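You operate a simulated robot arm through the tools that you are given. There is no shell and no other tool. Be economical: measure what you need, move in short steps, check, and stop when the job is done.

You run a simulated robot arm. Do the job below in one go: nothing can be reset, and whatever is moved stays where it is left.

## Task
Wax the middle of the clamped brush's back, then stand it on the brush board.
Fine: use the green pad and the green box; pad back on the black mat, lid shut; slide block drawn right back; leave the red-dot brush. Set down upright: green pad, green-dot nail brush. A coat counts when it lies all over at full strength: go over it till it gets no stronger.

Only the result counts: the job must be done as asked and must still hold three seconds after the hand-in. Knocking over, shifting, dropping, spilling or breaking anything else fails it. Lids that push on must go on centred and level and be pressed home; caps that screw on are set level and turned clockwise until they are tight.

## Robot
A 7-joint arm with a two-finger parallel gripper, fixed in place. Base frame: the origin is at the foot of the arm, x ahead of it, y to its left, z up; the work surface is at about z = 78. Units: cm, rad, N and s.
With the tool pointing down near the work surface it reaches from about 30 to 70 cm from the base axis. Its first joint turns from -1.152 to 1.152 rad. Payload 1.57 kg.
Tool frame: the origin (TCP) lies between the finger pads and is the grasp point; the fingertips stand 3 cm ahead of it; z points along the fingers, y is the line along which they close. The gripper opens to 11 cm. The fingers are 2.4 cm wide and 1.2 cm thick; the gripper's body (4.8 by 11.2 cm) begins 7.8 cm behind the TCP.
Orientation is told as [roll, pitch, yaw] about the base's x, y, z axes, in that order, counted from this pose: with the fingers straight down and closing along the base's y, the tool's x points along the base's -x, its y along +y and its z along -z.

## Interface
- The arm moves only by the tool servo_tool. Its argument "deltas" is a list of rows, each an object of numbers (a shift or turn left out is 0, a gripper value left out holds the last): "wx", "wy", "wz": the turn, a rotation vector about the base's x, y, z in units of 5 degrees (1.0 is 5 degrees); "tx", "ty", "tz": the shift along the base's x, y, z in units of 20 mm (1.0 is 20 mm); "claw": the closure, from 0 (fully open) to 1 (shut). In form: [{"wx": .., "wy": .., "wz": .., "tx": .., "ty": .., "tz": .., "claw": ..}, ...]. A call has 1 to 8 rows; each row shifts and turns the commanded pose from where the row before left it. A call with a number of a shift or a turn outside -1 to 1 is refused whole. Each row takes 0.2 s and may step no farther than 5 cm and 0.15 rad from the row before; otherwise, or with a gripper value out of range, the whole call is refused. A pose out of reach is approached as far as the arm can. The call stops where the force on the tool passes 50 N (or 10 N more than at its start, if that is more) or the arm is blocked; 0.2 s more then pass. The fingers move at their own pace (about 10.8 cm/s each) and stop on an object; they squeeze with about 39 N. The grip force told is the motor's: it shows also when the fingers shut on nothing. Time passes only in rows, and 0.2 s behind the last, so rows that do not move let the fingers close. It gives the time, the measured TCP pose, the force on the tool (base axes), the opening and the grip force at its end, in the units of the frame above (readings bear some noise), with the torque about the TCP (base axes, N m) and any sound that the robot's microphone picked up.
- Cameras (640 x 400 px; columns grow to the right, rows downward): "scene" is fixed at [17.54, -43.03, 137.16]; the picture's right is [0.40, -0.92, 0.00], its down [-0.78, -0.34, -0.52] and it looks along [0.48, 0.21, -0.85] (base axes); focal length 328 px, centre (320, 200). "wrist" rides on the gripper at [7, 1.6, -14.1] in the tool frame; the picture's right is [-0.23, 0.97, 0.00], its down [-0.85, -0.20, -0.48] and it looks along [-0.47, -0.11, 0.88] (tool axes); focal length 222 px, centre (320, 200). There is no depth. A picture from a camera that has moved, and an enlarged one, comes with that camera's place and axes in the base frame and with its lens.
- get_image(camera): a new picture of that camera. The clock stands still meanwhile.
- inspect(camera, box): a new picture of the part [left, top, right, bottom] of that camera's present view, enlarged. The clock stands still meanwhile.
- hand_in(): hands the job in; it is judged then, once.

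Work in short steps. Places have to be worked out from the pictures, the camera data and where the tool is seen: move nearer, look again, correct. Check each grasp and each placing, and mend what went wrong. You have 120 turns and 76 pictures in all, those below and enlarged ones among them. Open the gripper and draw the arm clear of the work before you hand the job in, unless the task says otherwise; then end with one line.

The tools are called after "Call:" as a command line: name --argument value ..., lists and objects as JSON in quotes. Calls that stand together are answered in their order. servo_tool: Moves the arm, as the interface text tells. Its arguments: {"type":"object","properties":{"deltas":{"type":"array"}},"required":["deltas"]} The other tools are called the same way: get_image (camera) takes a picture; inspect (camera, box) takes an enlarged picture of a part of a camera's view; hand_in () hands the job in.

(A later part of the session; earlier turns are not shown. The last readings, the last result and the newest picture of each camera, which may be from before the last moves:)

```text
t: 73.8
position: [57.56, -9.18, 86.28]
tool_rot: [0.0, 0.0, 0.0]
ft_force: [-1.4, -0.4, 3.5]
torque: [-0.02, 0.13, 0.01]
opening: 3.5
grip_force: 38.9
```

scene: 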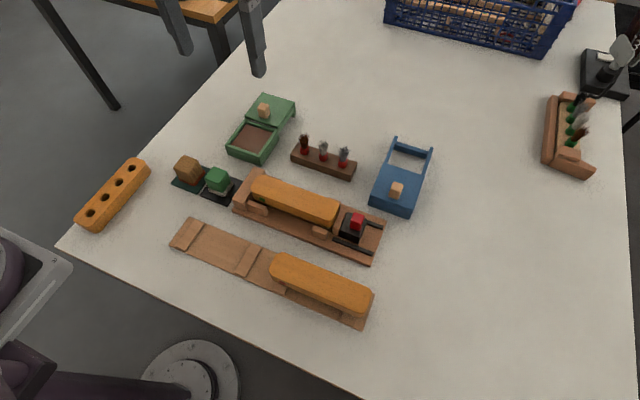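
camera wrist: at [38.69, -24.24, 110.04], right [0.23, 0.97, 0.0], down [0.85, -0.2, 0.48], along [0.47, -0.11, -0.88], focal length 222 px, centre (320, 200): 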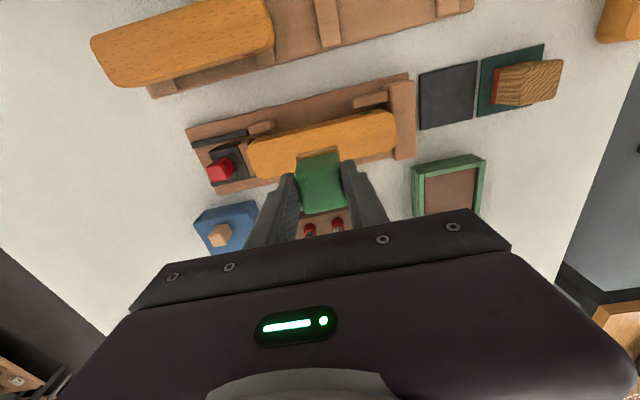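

Call:
servo_tool --deltas '[{"tz": -0.02}, {"tx": -0.3}, {"ty": 0.3}, {"tx": 0.5}, {"ty": -0.6}, {"tx": -0.5}, {"ty": 0.3}, {"tx": 0.3}]'

Call:
servo_tool --deltas '[{"tz": 1}, {"tz": 1}, {"tz": 1}, {"tz": 1}, {"tz": 1}, {"tx": -0.75, "ty": -1}, {"tx": -0.75, "ty": -1}, {"tx": -0.75, "ty": -1}]'

Call:
servo_tool --deltas '[{"tx": -0.75, "ty": -1}, {"tx": -0.75, "ty": -1}, {"tx": -0.75, "ty": -1}, {"tx": -0.75, "ty": -1}, {"tx": -0.85, "ty": -0.9}, {"tz": -1}, {"tz": -1}, {"tx": 0}]'

Call:
servo_tool --deltas '[{"tz": -0.8}, {"tz": -0.3}, {"tx": 0}]'

```text
t: 75.6
position: [57.29, -9.11, 86.27]
tool_rot: [0.001, 0.002, -0.001]
ft_force: [-9.1, -1.0, 21.5]
torque: [-0.05, 0.35, -0.01]
opening: 3.49
grip_force: 38.8
```

```text
t: 77.4
position: [53.07, -15.12, 96.14]
tool_rot: [-0.001, -0.002, -0.001]
ft_force: [0.5, 0.1, -0.4]
torque: [0.0, 0.03, 0.02]
opening: 3.5
grip_force: 39.2
```

```text
t: 79.2
position: [45.26, -24.91, 92.03]
tool_rot: [-0.001, 0.001, 0.001]
ft_force: [-0.3, 0.3, -0.2]
torque: [0.03, 0.0, 0.02]
opening: 3.5
grip_force: 38.9
```

```text
t: 80.0
position: [45.37, -24.94, 89.98]
tool_rot: [-0.001, 0.0, 0.0]
ft_force: [0.6, -0.7, -0.7]
torque: [-0.02, 0.0, 0.02]
opening: 3.47
grip_force: 38.6
```

Call:
servo_tool --deltas '[{"tz": -0.08}, {"tx": 0}]'

Call:
servo_tool --deltas '[{"tz": -0.06}, {"tx": 0}]'

```text
t: 80.6
position: [45.45, -24.9, 89.77]
tool_rot: [0.0, 0.002, 0.001]
ft_force: [-0.6, 0.5, 2.0]
torque: [0.02, 0.05, 0.01]
opening: 3.47
grip_force: 39.2
```

```text
t: 81.2
position: [45.33, -24.91, 89.76]
tool_rot: [-0.002, -0.002, -0.001]
ft_force: [-3.5, 3.8, 34.8]
torque: [0.2, 0.28, -0.01]
opening: 3.47
grip_force: 38.5
```

Call:
servo_tool --deltas '[{"tx": -0.3}, {"tx": 0.3}, {"tx": 0.3}, {"ty": 0.1}, {"tx": -0.3}, {"tx": -0.3}, {"tx": 0.3}]'

Call:
servo_tool --deltas '[{"tz": -0.03}, {"ty": -0.5}, {"tx": -0.3}, {"ty": 0.5}, {"tx": 0.6}, {"ty": -0.5}, {"ty": -0.4}, {"tx": -0.3}]'

Call:
servo_tool --deltas '[{"tz": -0.03}, {"ty": 0.4}, {"ty": 0.4}, {"ty": -0.4}, {"tx": 0}]'

Call:
servo_tool --deltas '[{"tz": 1}, {"tz": 1}, {"tz": 1}, {"tx": 1}, {"tx": 1}, {"tx": 0}]'

Call:
inspect --camera "scene" --box '[270, 165, 340, 225]'

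```text
t: 82.8
position: [45.03, -24.71, 89.63]
tool_rot: [0.003, 0.003, 0.0]
ft_force: [-8.5, 5.2, 29.7]
torque: [0.22, 0.18, 0.05]
opening: 3.49
grip_force: 39.1
```

```text
t: 84.6
position: [45.4, -26.58, 89.63]
tool_rot: [-0.004, -0.005, 0.001]
ft_force: [8.4, 0.0, 20.0]
torque: [0.06, -0.48, -0.06]
opening: 3.47
grip_force: 38.9
```

```text
t: 85.8
position: [45.23, -25.5, 89.69]
tool_rot: [0.0, 0.0, 0.001]
ft_force: [-0.2, 10.4, 29.6]
torque: [0.71, -0.17, 0.08]
opening: 3.47
grip_force: 38.8
```

```text
t: 87.2
position: [49.29, -25.63, 95.48]
tool_rot: [0.001, 0.0, 0.0]
ft_force: [0.5, 0.0, -0.7]
torque: [-0.03, -0.02, 0.01]
opening: 3.48
grip_force: 38.8
```

```text
6.67 times, centred on (305, 195) of scene
camera zoom: at [17.54, -43.03, 137.16], right [0.4, -0.92, 0.0], down [-0.78, -0.34, -0.52], along [0.48, 0.21, -0.85], focal length 2184 px, centre (420, 233)
```

zoom: 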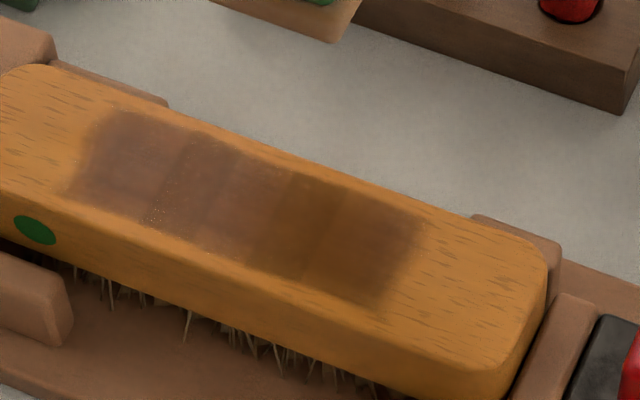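

Coat is now even and full-strength across the middle. Return the pad to the black mat centre.

Call:
servo_tool --deltas '[{"tz": 0.5, "ty": 0.5}, {"tx": -0.35, "ty": 1}, {"tx": -0.35, "ty": 1}, {"tx": -0.35, "ty": 1}, {"tx": -0.35, "ty": 1}, {"tx": -0.35, "ty": 1}, {"tx": -0.35, "ty": 1}, {"tx": -0.35, "ty": 1}]'

Call:
servo_tool --deltas '[{"tx": -0.13, "ty": 1}, {"tz": -1}, {"tz": -1}, {"tz": -1}, {"tz": -1}, {"tx": 0}]'

Call:
inspect --camera "scene" --box '[165, 125, 265, 210]'

Call:
get_image --camera "wrist"

```text
t: 89.0
position: [44.35, -10.88, 96.49]
tool_rot: [0.0, 0.001, 0.0]
ft_force: [-0.4, -0.1, -0.2]
torque: [-0.03, -0.01, 0.0]
opening: 3.49
grip_force: 38.6
```

```text
t: 90.4
position: [44.22, -8.81, 88.51]
tool_rot: [-0.001, 0.0, 0.001]
ft_force: [0.2, 1.0, 0.0]
torque: [-0.03, 0.01, -0.01]
opening: 3.46
grip_force: 38.6
```

```text
4.71 times, centred on (215, 168) of scene
camera zoom: at [17.54, -43.03, 137.16], right [0.4, -0.92, 0.0], down [-0.78, -0.34, -0.52], along [0.48, 0.21, -0.85], focal length 1542 px, centre (814, 353)
```

zoom: 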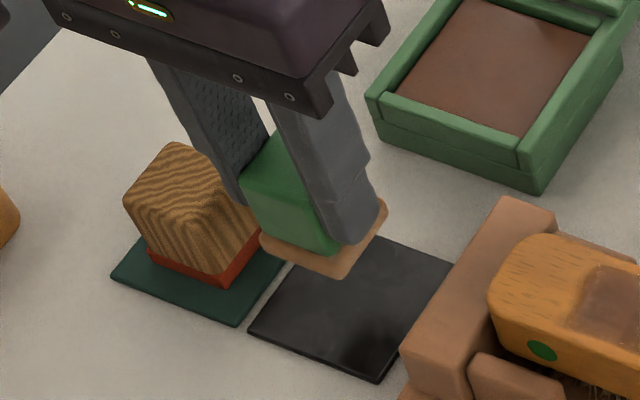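

```text
40 pictures are left
camera wrist: at [37.22, -7.3, 102.69], right [0.23, 0.97, 0.0], down [0.85, -0.2, 0.48], along [0.47, -0.11, -0.88], focal length 222 px, centre (320, 200)
```

wrist: 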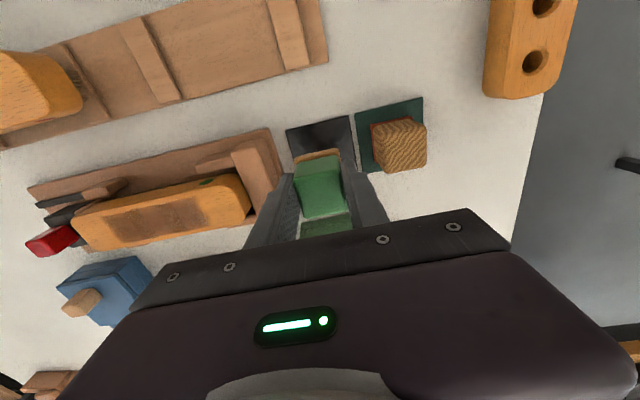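

Before putting the pad down, check the coat from this view.

Call:
inspect --camera "wrist" --box '[60, 160, 260, 260]'

```text
3.20 times, centred on (160, 210) of wrist
camera zoom: at [37.22, -7.3, 102.69], right [0.23, 0.97, 0.0], down [0.85, -0.2, 0.48], along [0.47, -0.11, -0.88], focal length 711 px, centre (832, 168)
```

zoom: 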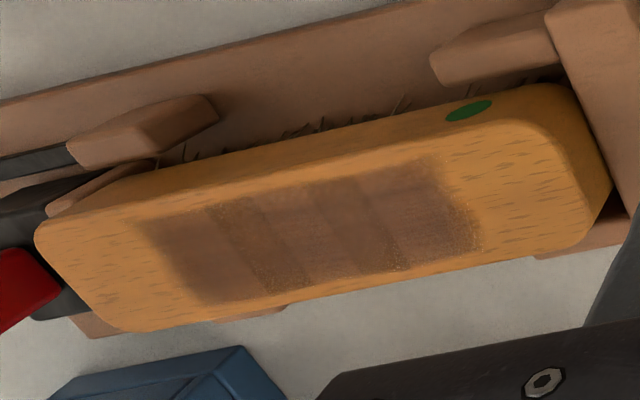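

All four patches across the middle are evenly coated. Lower the pad onto the mat.

Call:
servo_tool --deltas '[{"ty": 0.06, "tz": -1}, {"tz": -1}, {"tz": -0.25}, {"tz": 0}]'

Call:
servo_tool --deltas '[{"tz": -0.12}, {"tz": 0}]'

```text
t: 91.4
position: [44.08, -8.78, 84.2]
tool_rot: [0.0, 0.0, -0.001]
ft_force: [0.0, -0.5, -0.3]
torque: [-0.01, 0.0, 0.02]
opening: 3.47
grip_force: 39.0
```

```text
t: 92.0
position: [44.17, -8.69, 83.89]
tool_rot: [0.001, 0.001, 0.001]
ft_force: [0.6, -0.1, 0.5]
torque: [-0.01, 0.02, -0.02]
opening: 3.48
grip_force: 39.1
```

Call:
servo_tool --deltas '[{"tz": -0.1}, {"tz": 0}]'

Call:
servo_tool --deltas '[{"tz": -0.05}, {"tz": 0}]'

```text
t: 92.6
position: [44.11, -8.83, 83.68]
tool_rot: [0.0, -0.001, 0.001]
ft_force: [-0.3, 0.7, -0.3]
torque: [0.02, -0.02, 0.0]
opening: 3.48
grip_force: 39.2
```

```text
t: 93.2
position: [44.07, -8.7, 83.67]
tool_rot: [-0.001, -0.001, 0.001]
ft_force: [0.8, 0.6, -0.7]
torque: [0.01, 0.0, 0.01]
opening: 3.48
grip_force: 38.5
```

Call:
servo_tool --deltas '[{"tz": -0.05}, {"tz": 0}]'

Call:
servo_tool --deltas '[{"tz": -0.05}, {"tz": 0}]'

```text
t: 93.8
position: [44.17, -8.71, 83.53]
tool_rot: [0.0, 0.001, 0.0]
ft_force: [-1.6, -0.3, 10.9]
torque: [-0.01, 0.0, -0.03]
opening: 3.48
grip_force: 39.5
```

```text
t: 94.4
position: [44.1, -8.59, 83.44]
tool_rot: [0.0, -0.005, 0.0]
ft_force: [-1.8, 1.7, 40.2]
torque: [0.02, 0.0, -0.02]
opening: 3.5
grip_force: 38.6
```

Seated; ease the pressure, open to 6 cm, and lift straight up.

Call:
servo_tool --deltas '[{"tz": 0.05}, {"claw": 0.55}, {"claw": 0.45}, {"claw": 0.45}, {"claw": 0.45}]'

Call:
servo_tool --deltas '[{"tz": 1}, {"tz": 1}, {"tz": 1}, {"tz": 1}, {"tz": 1}, {"tz": 1}, {"tz": 0}]'

Call:
inspect --camera "scene" --box '[165, 115, 265, 210]'

```text
t: 95.6
position: [44.1, -8.64, 83.43]
tool_rot: [0.0, 0.0, 0.002]
ft_force: [0.6, -0.5, -0.4]
torque: [-0.04, 0.04, 0.02]
opening: 6.06
grip_force: 0.1
```

```text
t: 97.2
position: [44.14, -8.73, 95.43]
tool_rot: [0.0, 0.0, 0.001]
ft_force: [-0.5, 1.2, -0.2]
torque: [0.0, -0.01, 0.0]
opening: 6.04
grip_force: 0.0
```

```text
4.21 times, centred on (215, 162) of scene
camera zoom: at [17.54, -43.03, 137.16], right [0.4, -0.92, 0.0], down [-0.78, -0.34, -0.52], along [0.48, 0.21, -0.85], focal length 1379 px, centre (762, 358)
```

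zoom: 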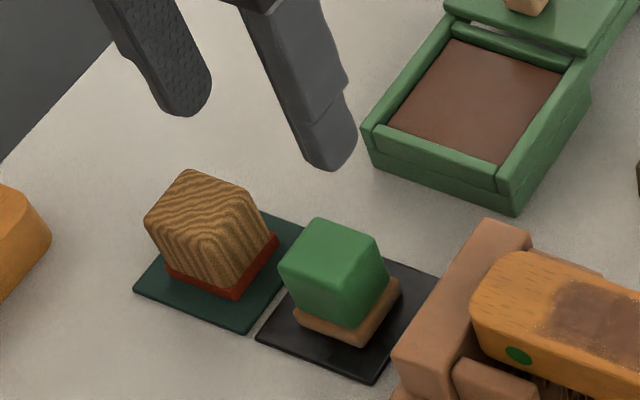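

Pad stands on the black mat. Now go above the lid's knob and look.

Call:
servo_tool --deltas '[{"tx": 1, "claw": 0.6}, {"tx": 1}, {"tx": 1}, {"tx": 1}, {"tx": 1}, {"tx": 1}, {"tx": 1}, {"tx": 1}]'

Call:
servo_tool --deltas '[{"tx": 1, "ty": -0.25, "claw": 0.6}, {"tx": 0.65}, {"tx": 0}]'

Call:
inspect --camera "wrist" --box '[240, 60, 400, 220]'

Call:
inspect --camera "scene" --box '[215, 50, 335, 150]'

```text
t: 99.0
position: [60.1, -8.67, 95.36]
tool_rot: [0.001, 0.0, 0.001]
ft_force: [0.8, -0.9, 0.5]
torque: [-0.02, 0.0, -0.01]
opening: 4.4
grip_force: 0.0
```

```text
t: 99.8
position: [63.29, -9.19, 95.41]
tool_rot: [-0.001, 0.0, 0.0]
ft_force: [0.0, -0.1, 0.2]
torque: [-0.02, 0.04, 0.01]
opening: 4.38
grip_force: 0.1
```

```text
2.50 times, centred on (320, 140) of wrist
camera zoom: at [56.53, -7.6, 109.54], right [0.23, 0.97, 0.0], down [0.85, -0.2, 0.48], along [0.47, -0.11, -0.88], focal length 555 px, centre (320, 350)
```

zoom: 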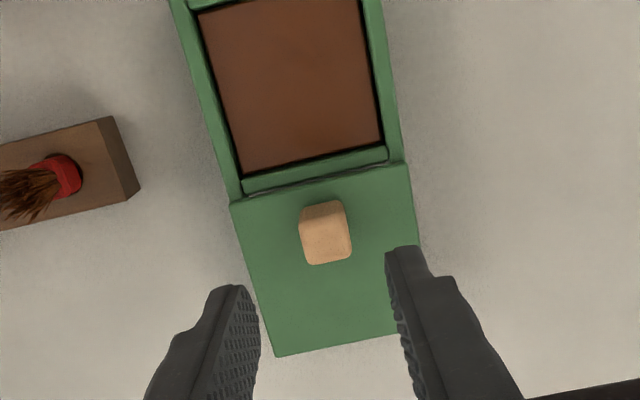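

```text
4.00 times, centred on (275, 100) of scene
camera zoom: at [17.54, -43.03, 137.16], right [0.4, -0.92, 0.0], down [-0.78, -0.34, -0.52], along [0.48, 0.21, -0.85], focal length 1310 px, centre (500, 600)
```

zoom: 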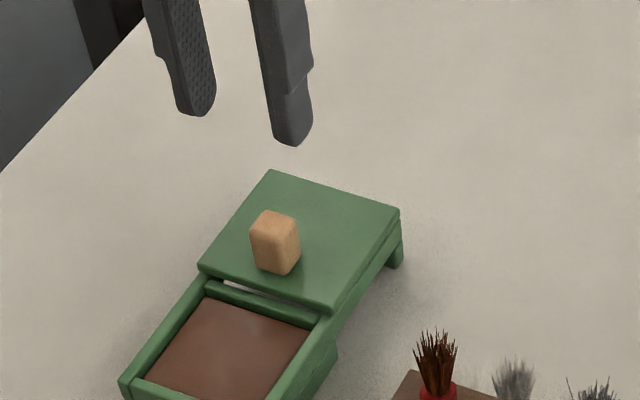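

Knob at about (64.2, −9.1), top z≈85.9. Descend and grip it.

Call:
servo_tool --deltas '[{"tx": 0.43, "ty": 0.04, "tz": -1}, {"tz": -1}, {"tz": -1}, {"tz": -1}, {"tz": -0.12}, {"tz": 0}]'

Call:
inspect --camera "scene" --box '[215, 50, 335, 150]'

Call:
servo_tool --deltas '[{"claw": 0.75}, {"claw": 0.85}, {"claw": 1}, {"claw": 1}, {"claw": 1}]'

```text
t: 101.2
position: [64.28, -9.08, 87.06]
tool_rot: [-0.001, -0.001, 0.0]
ft_force: [-0.1, -0.8, 0.9]
torque: [0.0, 0.0, 0.0]
opening: 4.41
grip_force: 0.1
```

```text
4.00 times, centred on (275, 100) of scene
camera zoom: at [17.54, -43.03, 137.16], right [0.4, -0.92, 0.0], down [-0.78, -0.34, -0.52], along [0.48, 0.21, -0.85], focal length 1310 px, centre (500, 600)
```

zoom: 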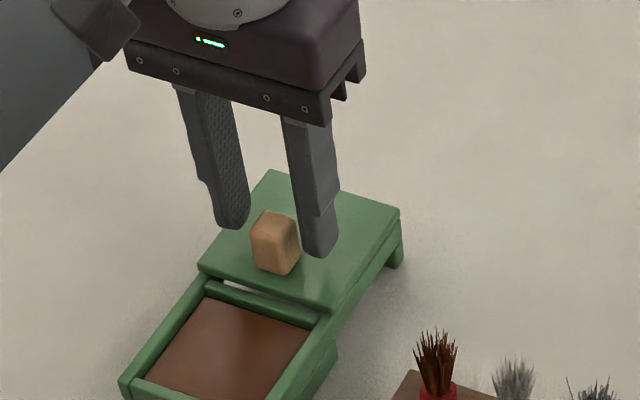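

```text
t: 102.4
position: [64.29, -9.0, 86.93]
tool_rot: [0.002, 0.001, 0.0]
ft_force: [-0.1, 10.9, 0.3]
torque: [0.26, 0.01, 0.0]
opening: 2.13
grip_force: 34.8
```

Gripped (2.1 cm), but with a side load of 11 N; nudge +y to relieve.

Call:
servo_tool --deltas '[{"ty": 0.06}, {"tz": 0}, {"tz": 0}]'

```text
t: 103.2
position: [64.2, -9.03, 87.0]
tool_rot: [-0.001, -0.001, 0.001]
ft_force: [-0.2, 5.0, -8.5]
torque: [0.11, -0.38, -0.01]
opening: 2.13
grip_force: 34.9
```

Load relieved. Slide the lid toward −x.

Call:
servo_tool --deltas '[{"tx": -0.5}, {"tx": -0.5}, {"tx": -0.5}, {"tx": -0.5}, {"tx": 0}]'

Call:
inspect --camera "scene" --box '[215, 60, 335, 160]'

```text
t: 104.4
position: [60.3, -8.91, 87.09]
tool_rot: [-0.001, 0.002, -0.003]
ft_force: [0.0, -7.7, -24.1]
torque: [-0.23, 0.3, 0.03]
opening: 2.14
grip_force: 34.6
```

```text
4.00 times, centred on (275, 110) of scene
camera zoom: at [17.58, -43.05, 137.14], right [0.4, -0.92, 0.0], down [-0.78, -0.34, -0.52], along [0.48, 0.21, -0.85], focal length 1310 px, centre (500, 560)
```

zoom: 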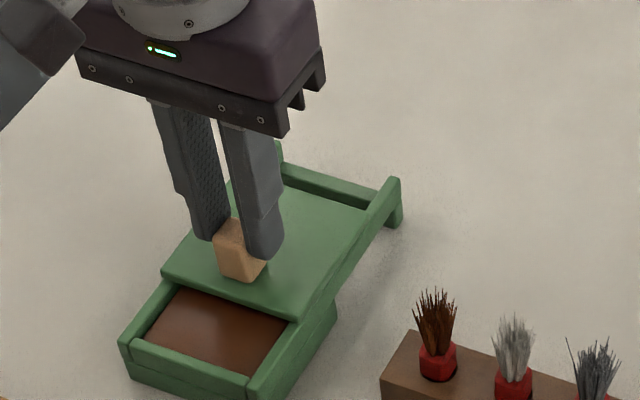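

Sliding well. Trim small z/y loads and continue.

Call:
servo_tool --deltas '[{"tz": -0.04, "ty": -0.04}, {"tx": -0.5}, {"tx": -0.5}, {"tx": -0.5}, {"tx": -0.25}, {"tx": 0}]'

Call:
inspect --camera "scene" --box '[215, 60, 335, 160]'

```text
t: 105.8
position: [56.83, -8.93, 87.07]
tool_rot: [0.0, -0.001, 0.001]
ft_force: [-0.1, 1.0, -26.3]
torque: [0.02, -0.51, 0.02]
opening: 2.15
grip_force: 34.9
```

```text
4.00 times, centred on (275, 110) of scene
camera zoom: at [17.58, -43.03, 137.15], right [0.4, -0.92, 0.0], down [-0.78, -0.34, -0.52], along [0.48, 0.21, -0.85], focal length 1310 px, centre (500, 560)
```

zoom: 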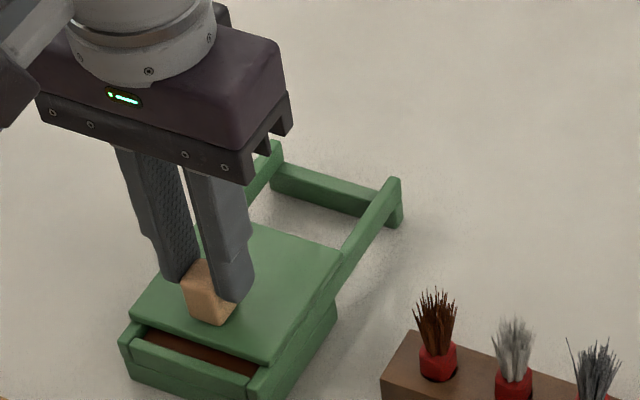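

About 1 cm of gap left; relieve z a little and go on in short steps until it stops.

Call:
servo_tool --deltas '[{"tz": -0.06}, {"tx": -0.2}, {"tx": -0.2}, {"tx": -0.15}, {"tx": 0}]'

Call:
servo_tool --deltas '[{"tx": -0.1}, {"tx": -0.1}, {"tx": -0.1}, {"tx": 0}]'

Call:
inspect --camera "scene" --box '[215, 60, 335, 160]'

```text
t: 107.0
position: [55.73, -9.0, 87.01]
tool_rot: [-0.001, -0.003, 0.0]
ft_force: [0.6, 1.7, 8.8]
torque: [0.05, -0.66, 0.03]
opening: 2.15
grip_force: 34.1
```

```text
t: 108.0
position: [55.19, -8.96, 87.12]
tool_rot: [-0.001, -0.005, -0.001]
ft_force: [14.4, 1.7, 19.9]
torque: [0.06, -0.47, 0.03]
opening: 2.15
grip_force: 34.4
```

```text
4.00 times, centred on (275, 110) of scene
camera zoom: at [17.53, -43.02, 137.16], right [0.4, -0.92, 0.0], down [-0.78, -0.34, -0.52], along [0.48, 0.21, -0.85], focal length 1310 px, centre (500, 560)
```

zoom: 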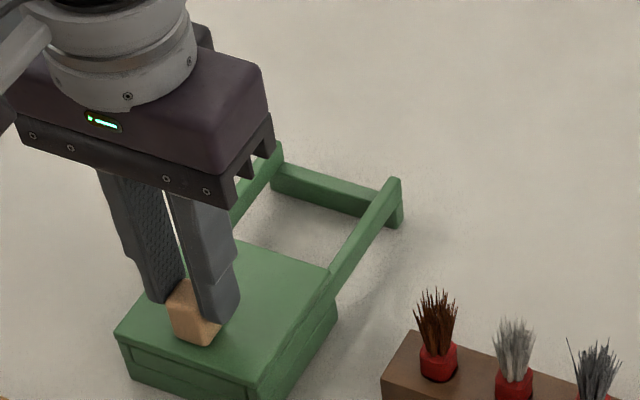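

Lid flush with the end wall and resistance shows. One more small push, then release.

Call:
servo_tool --deltas '[{"tx": -0.07}, {"tx": 0}]'

Call:
servo_tool --deltas '[{"tx": 0.1}, {"claw": 0.75}, {"claw": 0.6}, {"claw": 0.6}, {"tz": 1}, {"tz": 1}, {"tz": 1}, {"tz": 1}]'

Call:
inspect --camera "scene" --box '[215, 60, 335, 160]'

```text
t: 108.6
position: [55.22, -8.94, 87.11]
tool_rot: [0.0, -0.008, -0.001]
ft_force: [27.8, 1.9, 10.5]
torque: [0.0, -0.57, 0.02]
opening: 2.13
grip_force: 34.6
```

```text
t: 110.4
position: [55.22, -8.84, 94.82]
tool_rot: [0.0, 0.001, -0.001]
ft_force: [0.0, -0.1, -0.4]
torque: [-0.01, 0.0, 0.01]
opening: 4.4
grip_force: 0.0
```

```text
4.00 times, centred on (275, 110) of scene
camera zoom: at [17.54, -43.03, 137.16], right [0.4, -0.92, 0.0], down [-0.78, -0.34, -0.52], along [0.48, 0.21, -0.85], focal length 1310 px, centre (500, 560)
```

zoom: 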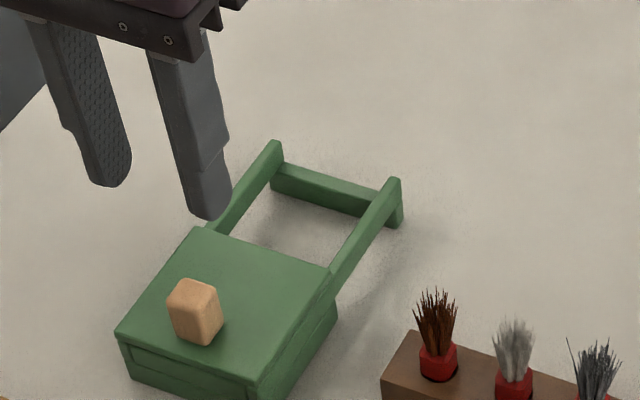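

Lid is shut. Now turn the gripper −90° yaw (to close along x) while travelling over to the slide block's red knob near (45.6, −37.8).

Call:
servo_tool --deltas '[{"tz": 1, "wz": -1}, {"tz": 1, "wz": -1}, {"ty": -0.9, "tx": -0.3, "wz": -1}, {"ty": -0.9, "tx": -0.3, "wz": -1}, {"ty": -0.9, "tx": -0.3, "wz": -1}, {"ty": -0.9, "tx": -0.3, "wz": -1}, {"ty": -0.9, "tx": -0.3, "wz": -1}, {"ty": -0.9, "tx": -0.3, "wz": -1}]'

Call:
servo_tool --deltas '[{"ty": -0.9, "tx": -0.3, "wz": -1}, {"ty": -0.9, "tx": -0.3, "wz": -1}, {"ty": -0.9, "tx": -0.3, "wz": -1}, {"ty": -0.9, "tx": -0.3, "wz": -1}, {"ty": -0.9, "tx": -0.3, "wz": -1}, {"ty": -0.9, "tx": -0.3, "wz": -1}, {"ty": -0.9, "tx": -0.3, "wz": -1}, {"ty": -0.9, "tx": -0.3, "wz": -1}]'

Call:
servo_tool --deltas '[{"ty": -0.9, "tx": -0.3, "wz": -1}, {"ty": -0.9, "tx": -0.3, "wz": -1}, {"tz": -1}, {"tz": -1}, {"tx": 0}]'

Call:
get_image --camera "wrist"

Call:
inspect --camera "scene" --box '[240, 150, 400, 270]'

```text
t: 112.2
position: [51.47, -19.87, 98.98]
tool_rot: [0.0, 0.0, -0.7]
ft_force: [-0.4, -0.2, -0.6]
torque: [0.0, 0.02, 0.02]
opening: 4.4
grip_force: 0.1
```

```text
t: 114.0
position: [46.81, -34.2, 98.85]
tool_rot: [-0.001, -0.001, -1.398]
ft_force: [0.3, 0.2, -0.6]
torque: [0.0, -0.01, -0.01]
opening: 4.41
grip_force: 0.1
```

```text
t: 115.2
position: [45.48, -37.78, 94.97]
tool_rot: [0.001, -0.001, -1.571]
ft_force: [0.1, -0.7, -0.3]
torque: [-0.01, -0.01, -0.04]
opening: 4.38
grip_force: 0.0
```

```text
30 pictures are left
camera wrist: at [47.19, -30.95, 109.1], right [0.97, -0.23, 0.0], down [-0.2, -0.85, 0.48], along [-0.11, -0.47, -0.88], focal length 222 px, centre (320, 200)
```

wrist: 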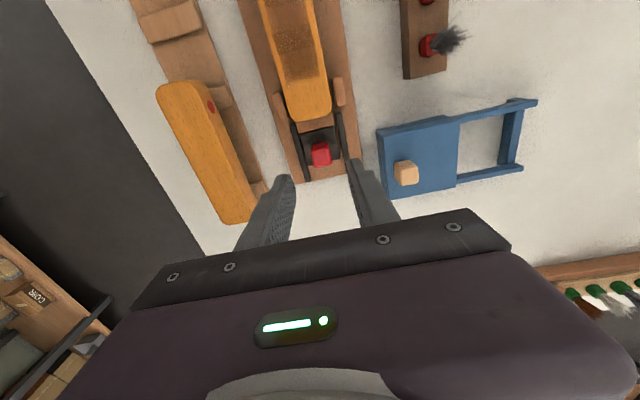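

```text
3.33 times, centred on (320, 210) of scene
camera zoom: at [17.54, -43.03, 137.16], right [0.4, -0.92, 0.0], down [-0.78, -0.34, -0.52], along [0.48, 0.21, -0.85], focal length 1092 px, centre (320, 167)
```

zoom: 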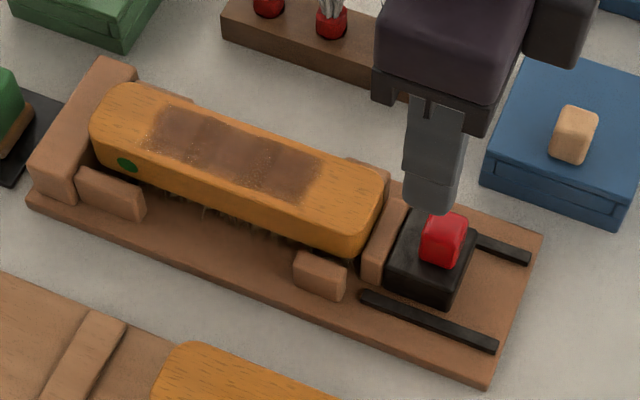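

Knob about (45.6, −38.3), top z≈86. Descend and check before gripping.

Call:
servo_tool --deltas '[{"ty": -0.25, "tz": -1}, {"tz": -1}, {"tz": -1}, {"tz": -0.7}, {"tx": 0}]'

Call:
inspect --camera "scene" --box '[310, 180, 400, 270]'

Call:
inspect --camera "wrist" --box '[240, 60, 400, 220]'

```text
t: 116.4
position: [45.62, -38.29, 87.61]
tool_rot: [-0.001, 0.001, -1.569]
ft_force: [-0.3, 0.5, 0.3]
torque: [-0.01, 0.0, 0.0]
opening: 4.41
grip_force: 0.0
```

```text
4.44 times, centred on (355, 225) of scene
camera zoom: at [17.54, -43.03, 137.16], right [0.4, -0.92, 0.0], down [-0.78, -0.34, -0.52], along [0.48, 0.21, -0.85], focal length 1456 px, centre (164, 89)
```

zoom: 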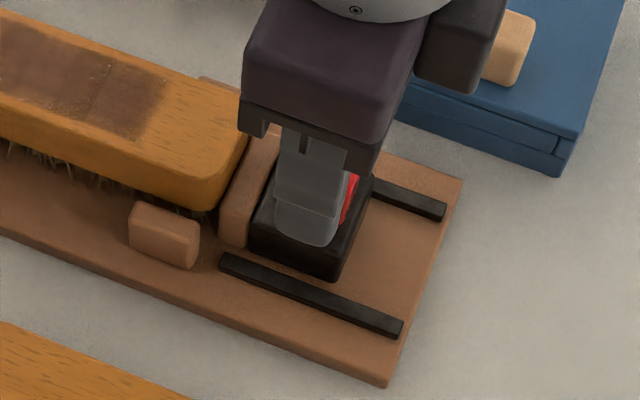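

```text
2.50 times, centred on (320, 140) of wrist
camera zoom: at [47.29, -31.43, 101.76], right [0.97, -0.23, 0.0], down [-0.2, -0.85, 0.48], along [-0.11, -0.47, -0.88], focal length 555 px, centre (320, 350)
```

zoom: 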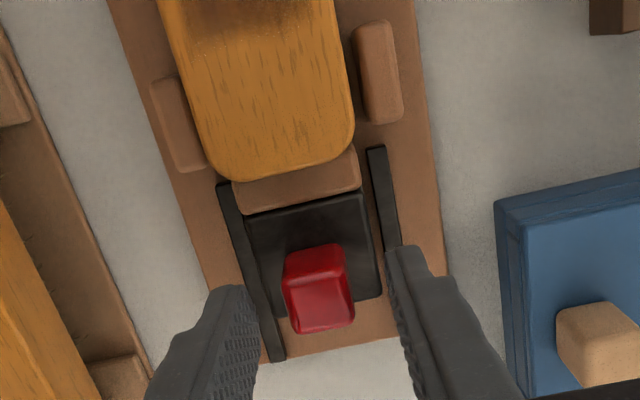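

Aligned; close on the knob.

Call:
servo_tool --deltas '[{"claw": 0.75}, {"claw": 0.85}, {"claw": 1}, {"claw": 1}, {"claw": 1}]'

Call:
servo_tool --deltas '[{"ty": -0.25}, {"ty": -0.25}, {"ty": -0.25}, {"tx": 0}]'

Call:
inspect --camera "scene" --box '[310, 180, 400, 270]'

```text
t: 117.6
position: [45.51, -38.2, 87.6]
tool_rot: [-0.003, -0.001, -1.572]
ft_force: [-8.6, -0.5, -2.6]
torque: [0.15, 0.22, 0.03]
opening: 2.19
grip_force: 34.2
```

```text
t: 118.6
position: [45.61, -39.79, 87.64]
tool_rot: [-0.001, 0.0, -1.57]
ft_force: [-14.1, 1.9, 6.1]
torque: [1.1, 0.36, -0.03]
opening: 2.2
grip_force: 35.2
```

```text
4.44 times, centred on (355, 225) of scene
camera zoom: at [17.5, -43.02, 137.17], right [0.4, -0.92, 0.0], down [-0.78, -0.34, -0.52], along [0.48, 0.21, -0.85], focal length 1456 px, centre (164, 89)
```

zoom: 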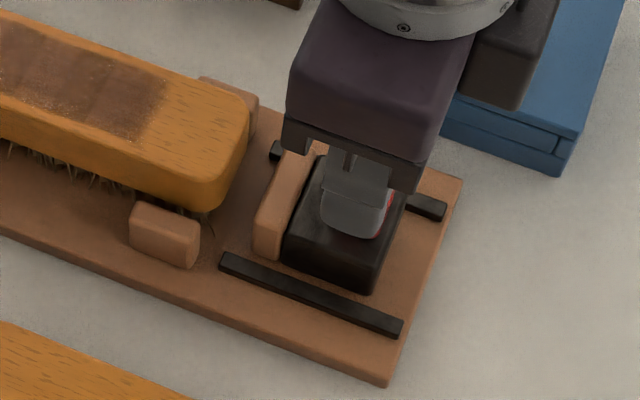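

The block is moving. Continue in short steps until it stops.

Call:
servo_tool --deltas '[{"tx": -0.06}, {"ty": -0.25}, {"ty": -0.25}, {"ty": -0.25}, {"tx": 0}]'

Call:
servo_tool --deltas '[{"ty": -0.15}, {"ty": -0.15}, {"ty": -0.15}, {"ty": -0.15}, {"tx": 0}]'

Call:
inspect --camera "scene" --box '[310, 180, 400, 270]'

```text
t: 119.8
position: [45.57, -41.23, 87.68]
tool_rot: [0.002, -0.002, -1.571]
ft_force: [-4.9, -0.2, 10.6]
torque: [0.32, 0.2, 0.07]
opening: 2.17
grip_force: 34.4
```

```text
t: 121.0
position: [45.45, -42.33, 87.48]
tool_rot: [-0.001, 0.002, -1.571]
ft_force: [6.4, 28.2, -7.5]
torque: [0.76, -0.12, -0.02]
opening: 2.2
grip_force: 35.0
```

```text
4.44 times, centred on (355, 225) of scene
camera zoom: at [17.56, -42.97, 137.17], right [0.4, -0.92, 0.0], down [-0.78, -0.34, -0.52], along [0.48, 0.21, -0.85], focal length 1456 px, centre (164, 89)
```

zoom: 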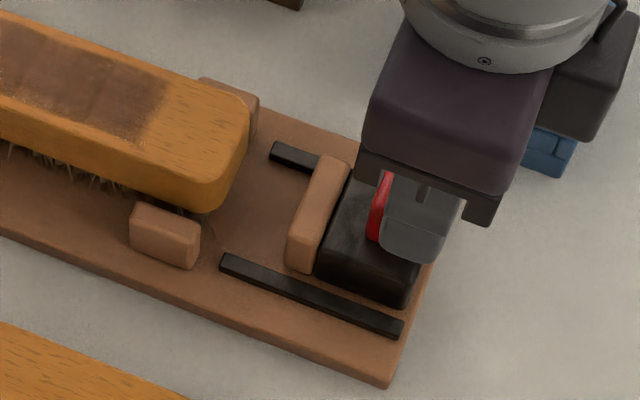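

Resistance of 28 N and the fingers slid on the knob: it's at its stop. Release and lift to verify.

Call:
servo_tool --deltas '[{"claw": 0.8}, {"claw": 0.6}, {"claw": 0.6}, {"tz": 1}, {"tz": 1}, {"tz": 1}, {"tz": 1}, {"tz": 0}]'

Call:
get_image --camera "wrist"

Call:
inspect --camera "scene" --box '[310, 180, 400, 270]'

```text
t: 122.8
position: [45.3, -42.59, 95.69]
tool_rot: [0.001, -0.002, -1.57]
ft_force: [0.1, 0.2, -0.5]
torque: [0.01, 0.0, 0.01]
opening: 4.37
grip_force: 0.1
```

```text
24 pictures are left
camera wrist: at [47.06, -35.74, 109.76], right [0.97, -0.23, 0.0], down [-0.2, -0.85, 0.48], along [-0.11, -0.47, -0.88], focal length 222 px, centre (320, 200)
```

wrist: 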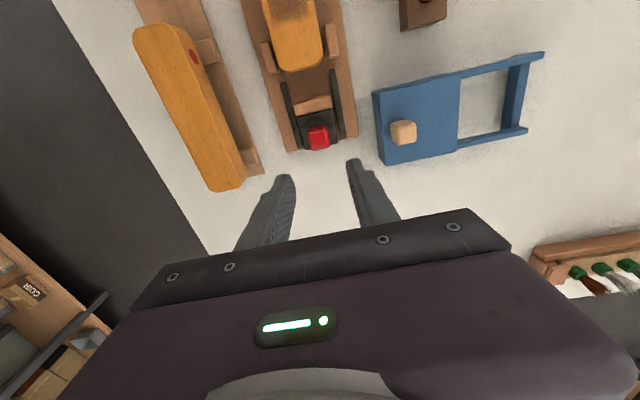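

```text
4.44 times, centred on (355, 225) of scene
camera zoom: at [17.54, -43.03, 137.16], right [0.4, -0.92, 0.0], down [-0.78, -0.34, -0.52], along [0.48, 0.21, -0.85], focal length 1456 px, centre (164, 89)
```

zoom: 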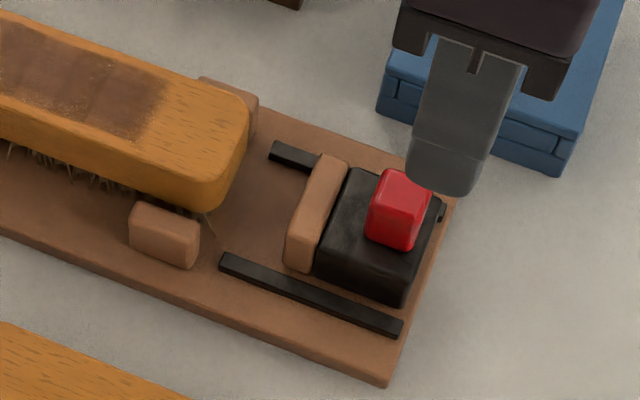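

Slide block is fully back. Now go over the brush's middle with the gripper opened wider, and look.

Call:
servo_tool --deltas '[{"ty": 1, "claw": 0.25}, {"ty": 1}, {"ty": 1}, {"ty": 1}, {"ty": 1}, {"ty": 1}, {"ty": 1}, {"ty": 1}]'

Call:
servo_tool --deltas '[{"ty": 0.42}, {"tz": -1}, {"tx": 0}]'

Call:
get_image --camera "wrist"

Call:
inspect --camera "scene" --box '[220, 150, 360, 260]'

```text
t: 124.6
position: [45.31, -26.54, 95.66]
tool_rot: [-0.001, -0.001, -1.57]
ft_force: [0.4, 0.0, -0.3]
torque: [-0.01, 0.02, 0.04]
opening: 8.27
grip_force: 0.0
```

```text
t: 125.4
position: [45.43, -25.65, 93.48]
tool_rot: [0.001, -0.001, -1.571]
ft_force: [-0.4, -0.2, 0.4]
torque: [-0.01, -0.01, 0.01]
opening: 8.26
grip_force: 0.0
```

```text
22 pictures are left
camera wrist: at [47.22, -18.86, 107.66], right [0.97, -0.23, 0.0], down [-0.2, -0.85, 0.48], along [-0.11, -0.47, -0.88], focal length 222 px, centre (320, 200)
```

wrist: 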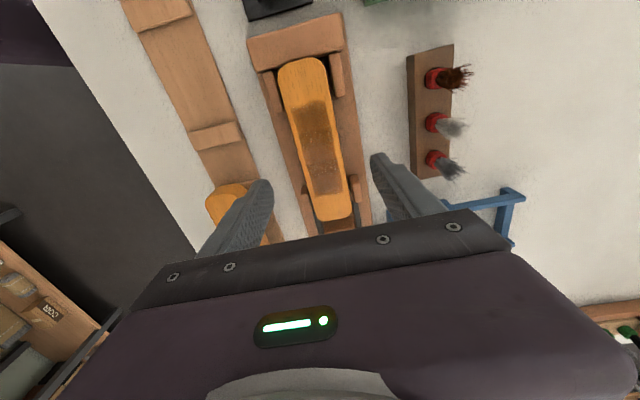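

```text
3.64 times, centred on (290, 205) of scene
camera zoom: at [17.54, -43.03, 137.16], right [0.4, -0.92, 0.0], down [-0.78, -0.34, -0.52], along [0.48, 0.21, -0.85], focal length 1191 px, centre (429, 182)
```

zoom: 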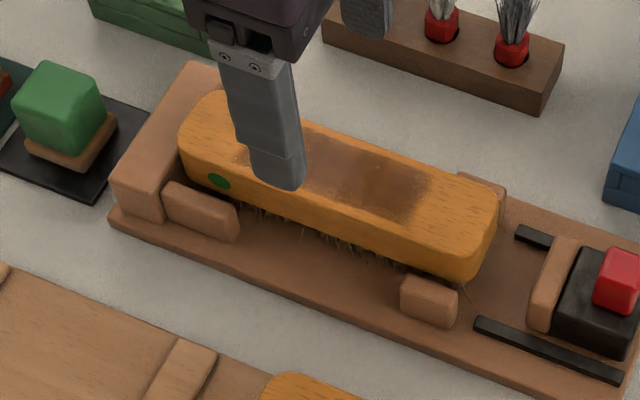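

Brush centre x≈45.35, width ≈4.5. Descend to grip the wooden back by its sides.

Call:
servo_tool --deltas '[{"tz": -1, "tx": -0.03}, {"tz": -1}, {"tz": -1}, {"tz": -1}, {"tx": 0}]'

Call:
inspect --camera "scene" --box '[220, 150, 360, 260]'

```text
t: 126.6
position: [45.38, -25.69, 85.42]
tool_rot: [0.0, -0.001, -1.571]
ft_force: [-0.2, 0.4, 0.4]
torque: [0.03, 0.0, -0.01]
opening: 8.24
grip_force: 0.0
```

```text
3.64 times, centred on (290, 205) of scene
camera zoom: at [17.54, -43.03, 137.16], right [0.4, -0.92, 0.0], down [-0.78, -0.34, -0.52], along [0.48, 0.21, -0.85], focal length 1191 px, centre (429, 182)
```

zoom: 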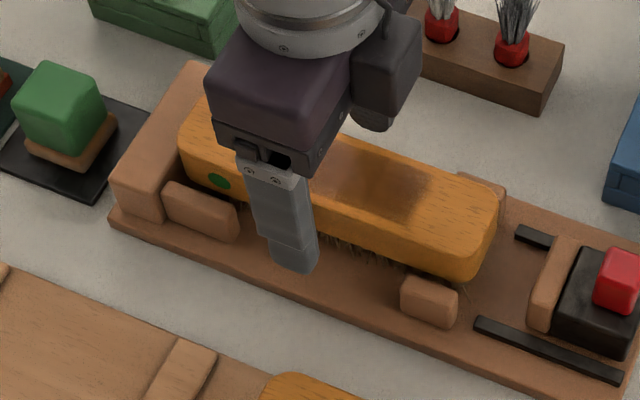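

Call:
servo_tool --deltas '[{"claw": 0.4}, {"claw": 0.5}, {"claw": 0.6}, {"claw": 0.8}, {"claw": 0.8}, {"claw": 0.8}]'

Call:
inspect --camera "scene" --box '[220, 150, 360, 260]'

```text
t: 128.0
position: [45.33, -25.74, 85.64]
tool_rot: [-0.001, 0.0, -1.57]
ft_force: [2.3, -0.3, 1.2]
torque: [-0.06, -0.03, 0.04]
opening: 4.54
grip_force: 38.7
```

```text
3.64 times, centred on (290, 205) of scene
camera zoom: at [17.54, -43.03, 137.16], right [0.4, -0.92, 0.0], down [-0.78, -0.34, -0.52], along [0.48, 0.21, -0.85], focal length 1191 px, centre (429, 182)
```

zoom: 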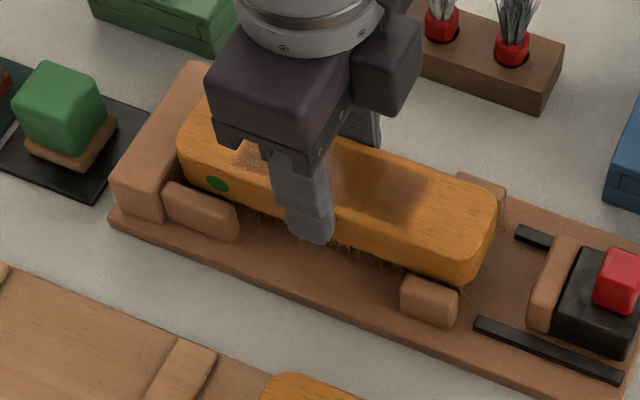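

Gripped at 4.54 cm. Lift straight up and check.

Call:
servo_tool --deltas '[{"tz": 0.3}, {"tz": 0.5}, {"tz": 1}, {"tz": 1}, {"tz": 1}, {"tz": 1}, {"tx": 0}]'

Call:
get_image --camera "scene"

```text
t: 129.6
position: [45.37, -25.55, 95.23]
tool_rot: [0.0, 0.0, -1.571]
ft_force: [0.3, -0.3, -2.2]
torque: [0.01, -0.02, -0.03]
opening: 4.54
grip_force: 39.2
```

```text
18 pictures are left
```

scene: 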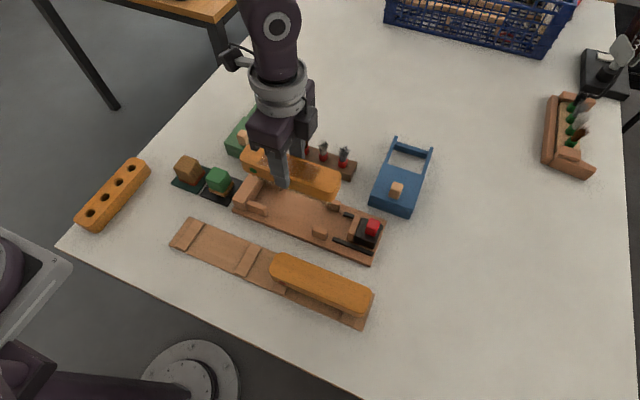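

Brush held level. Carry it over the free half of the board (centre ≈ (32.9, −15.7)).

Call:
servo_tool --deltas '[{"tx": -0.9, "ty": 0.7}, {"tx": -0.9, "ty": 0.7}, {"tx": -0.9, "ty": 0.7}, {"tx": -0.9, "ty": 0.7}, {"tx": -0.9, "ty": 0.7}, {"tx": -0.9, "ty": 0.7}, {"tx": -0.83, "ty": 0.73}, {"tx": 0}]'

Call:
inspect --camera "scene" --box '[150, 190, 310, 300]'

Call:
get_image --camera "wrist"

```text
t: 131.4
position: [33.05, -15.88, 95.1]
tool_rot: [0.0, -0.002, -1.571]
ft_force: [-0.3, -0.1, -2.3]
torque: [0.04, 0.02, -0.04]
opening: 4.55
grip_force: 38.7
```

```text
3.64 times, centred on (230, 245) of scene
camera zoom: at [17.54, -43.03, 137.16], right [0.4, -0.92, 0.0], down [-0.78, -0.34, -0.52], along [0.48, 0.21, -0.85], focal length 1191 px, centre (647, 36)
```

zoom: 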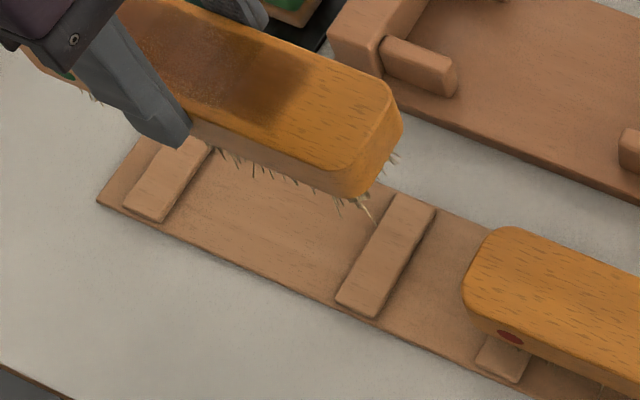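

```text
16 pictures are left
camera wrist: at [34.61, -8.93, 109.29], right [0.97, -0.23, 0.0], down [-0.2, -0.85, 0.48], along [-0.11, -0.47, -0.88], focal length 222 px, centre (320, 200)
```

wrist: 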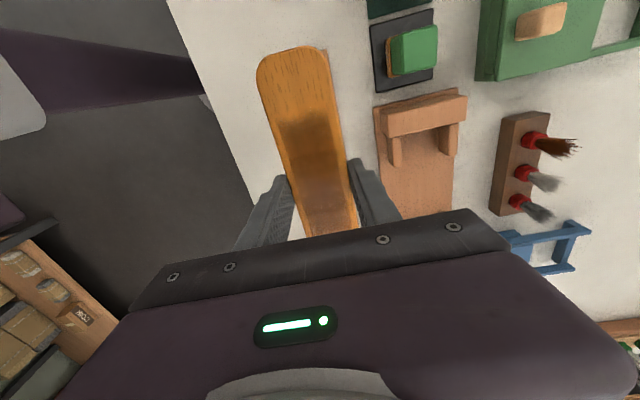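

Position agrees with the strips (centre y≈−15.85). Lower slowly.

Call:
servo_tool --deltas '[{"tz": -1}, {"tz": -1}, {"tz": -1}, {"tz": -0.7}, {"tx": 0}]'

Call:
inspect --camera "scene" --box '[150, 180, 390, 330]'

```text
t: 132.6
position: [33.01, -15.81, 87.54]
tool_rot: [-0.001, 0.0, -1.572]
ft_force: [0.4, -0.3, -1.8]
torque: [-0.02, 0.0, 0.03]
opening: 4.54
grip_force: 38.9
```

```text
2.67 times, centred on (270, 255) of scene
camera zoom: at [17.54, -43.03, 137.16], right [0.4, -0.92, 0.0], down [-0.78, -0.34, -0.52], along [0.48, 0.21, -0.85], focal length 874 px, centre (453, 53)
```

zoom: 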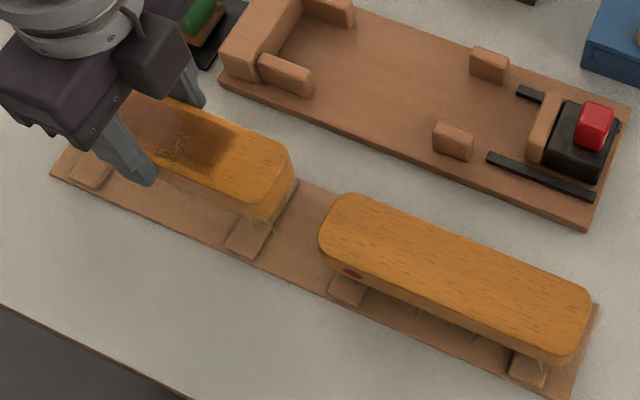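

Call:
servo_tool --deltas '[{"tz": -0.2}, {"tz": -0.2}, {"tz": -0.2}, {"tx": 0}]'

Call:
servo_tool --deltas '[{"tz": -0.1}, {"tz": -0.1}, {"tx": 0}]'

```text
t: 133.6
position: [32.86, -15.8, 86.49]
tool_rot: [-0.001, 0.001, -1.571]
ft_force: [0.6, 0.5, -1.8]
torque: [-0.01, 0.01, -0.04]
opening: 4.52
grip_force: 38.6
```

```text
t: 134.4
position: [32.97, -15.74, 86.11]
tool_rot: [0.001, 0.0, -1.571]
ft_force: [-0.1, -0.5, -1.9]
torque: [0.02, -0.02, 0.0]
opening: 4.53
grip_force: 38.7
```

Call:
servo_tool --deltas '[{"tz": -0.1}, {"tx": 0}]'

Call:
servo_tool --deltas '[{"tz": -0.1}, {"tx": 0}]'

Call:
servo_tool --deltas '[{"tz": -0.1}, {"tx": 0}]'

```text
t: 135.0
position: [32.98, -15.81, 85.95]
tool_rot: [0.0, 0.001, -1.57]
ft_force: [-0.1, 0.7, -2.1]
torque: [0.01, 0.0, 0.0]
opening: 4.54
grip_force: 39.4
```

```text
t: 135.6
position: [32.86, -15.87, 85.74]
tool_rot: [0.001, -0.001, -1.57]
ft_force: [0.8, -0.6, -2.9]
torque: [-0.01, 0.01, -0.03]
opening: 4.53
grip_force: 38.8
```

```text
t: 136.2
position: [32.89, -15.75, 85.58]
tool_rot: [0.001, 0.001, -1.572]
ft_force: [-0.7, -0.4, -2.3]
torque: [-0.02, 0.03, 0.01]
opening: 4.55
grip_force: 38.5
```

Call:
servo_tool --deltas '[{"tz": -0.1}, {"tx": 0}]'

Call:
servo_tool --deltas '[{"tz": -0.1}, {"tx": 0}]'

Call:
inspect --camera "scene" --box '[150, 180, 390, 330]'

```text
t: 136.8
position: [32.92, -15.78, 85.42]
tool_rot: [-0.001, 0.001, -1.569]
ft_force: [-0.7, 3.6, 17.1]
torque: [-0.17, 0.2, -0.05]
opening: 4.56
grip_force: 39.0
```

```text
t: 137.4
position: [32.94, -15.85, 85.23]
tool_rot: [0.0, -0.001, -1.57]
ft_force: [-1.8, 3.2, 38.8]
torque: [0.03, 0.06, 0.01]
opening: 4.53
grip_force: 39.0
```

```text
2.67 times, centred on (270, 255) of scene
camera zoom: at [17.49, -43.0, 137.17], right [0.4, -0.92, 0.0], down [-0.78, -0.34, -0.52], along [0.48, 0.21, -0.85], focal length 874 px, centre (453, 53)
```

zoom: 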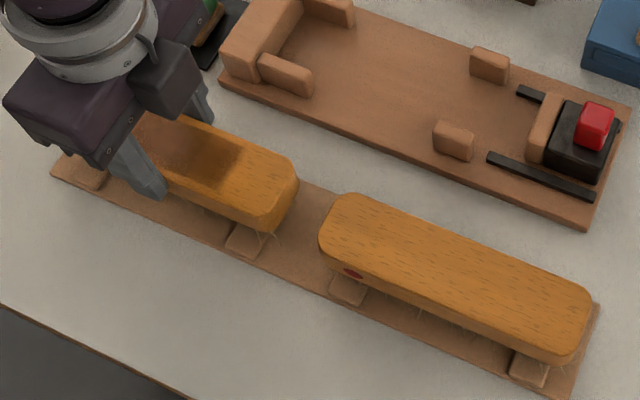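

Standing on the strips (contact at z≈85.4). Ease the load, open evenly and lift.

Call:
servo_tool --deltas '[{"tz": 0.1}, {"tx": 0}, {"claw": 0.5}, {"claw": 0.35}, {"claw": 0.3}, {"claw": 0.3}, {"tx": 0}]'

Call:
servo_tool --deltas '[{"tz": 0.5}, {"tz": 1}, {"tz": 1}, {"tz": 1}, {"tz": 1}, {"tz": 1}, {"tz": 1}, {"tz": 1}]'

Call:
servo_tool --deltas '[{"tz": 1, "ty": 1}, {"ty": 1}, {"ty": 1}, {"ty": 1}, {"ty": 1}, {"ty": 1}, {"ty": 1}, {"ty": 1}]'

Call:
get_image --camera "scene"

Call:
inspect --camera "scene" --box '[150, 180, 390, 330]'

```text
t: 139.0
position: [32.79, -15.82, 85.39]
tool_rot: [0.0, -0.001, -1.57]
ft_force: [0.4, 0.9, 0.2]
torque: [-0.01, -0.01, -0.02]
opening: 7.7
grip_force: 0.1
```

```text
t: 140.8
position: [32.95, -15.92, 100.41]
tool_rot: [-0.003, 0.001, -1.57]
ft_force: [0.3, -0.3, 0.2]
torque: [0.01, -0.04, 0.01]
opening: 7.7
grip_force: 0.1
```

```text
t: 142.6
position: [32.82, 0.21, 102.33]
tool_rot: [0.0, 0.0, -1.57]
ft_force: [-0.9, 0.3, 0.4]
torque: [0.0, 0.0, -0.02]
opening: 7.71
grip_force: 0.1
```

```text
13 pictures are left
```

scene: 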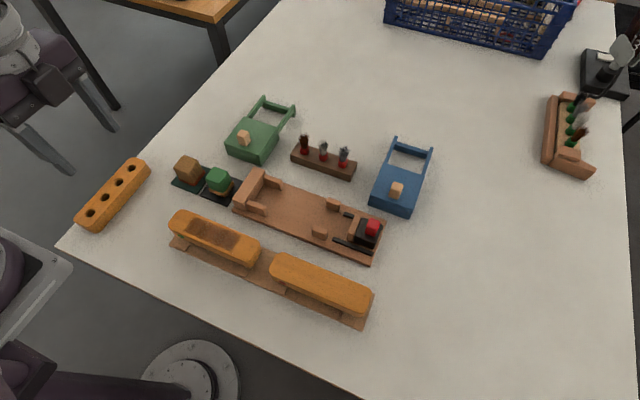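

```text
2.67 times, centred on (270, 255) of scene
camera zoom: at [17.54, -43.03, 137.16], right [0.4, -0.92, 0.0], down [-0.78, -0.34, -0.52], along [0.48, 0.21, -0.85], focal length 874 px, centre (453, 53)
```

zoom: 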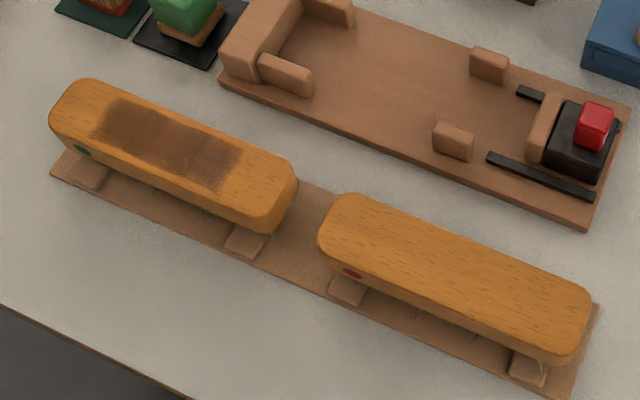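

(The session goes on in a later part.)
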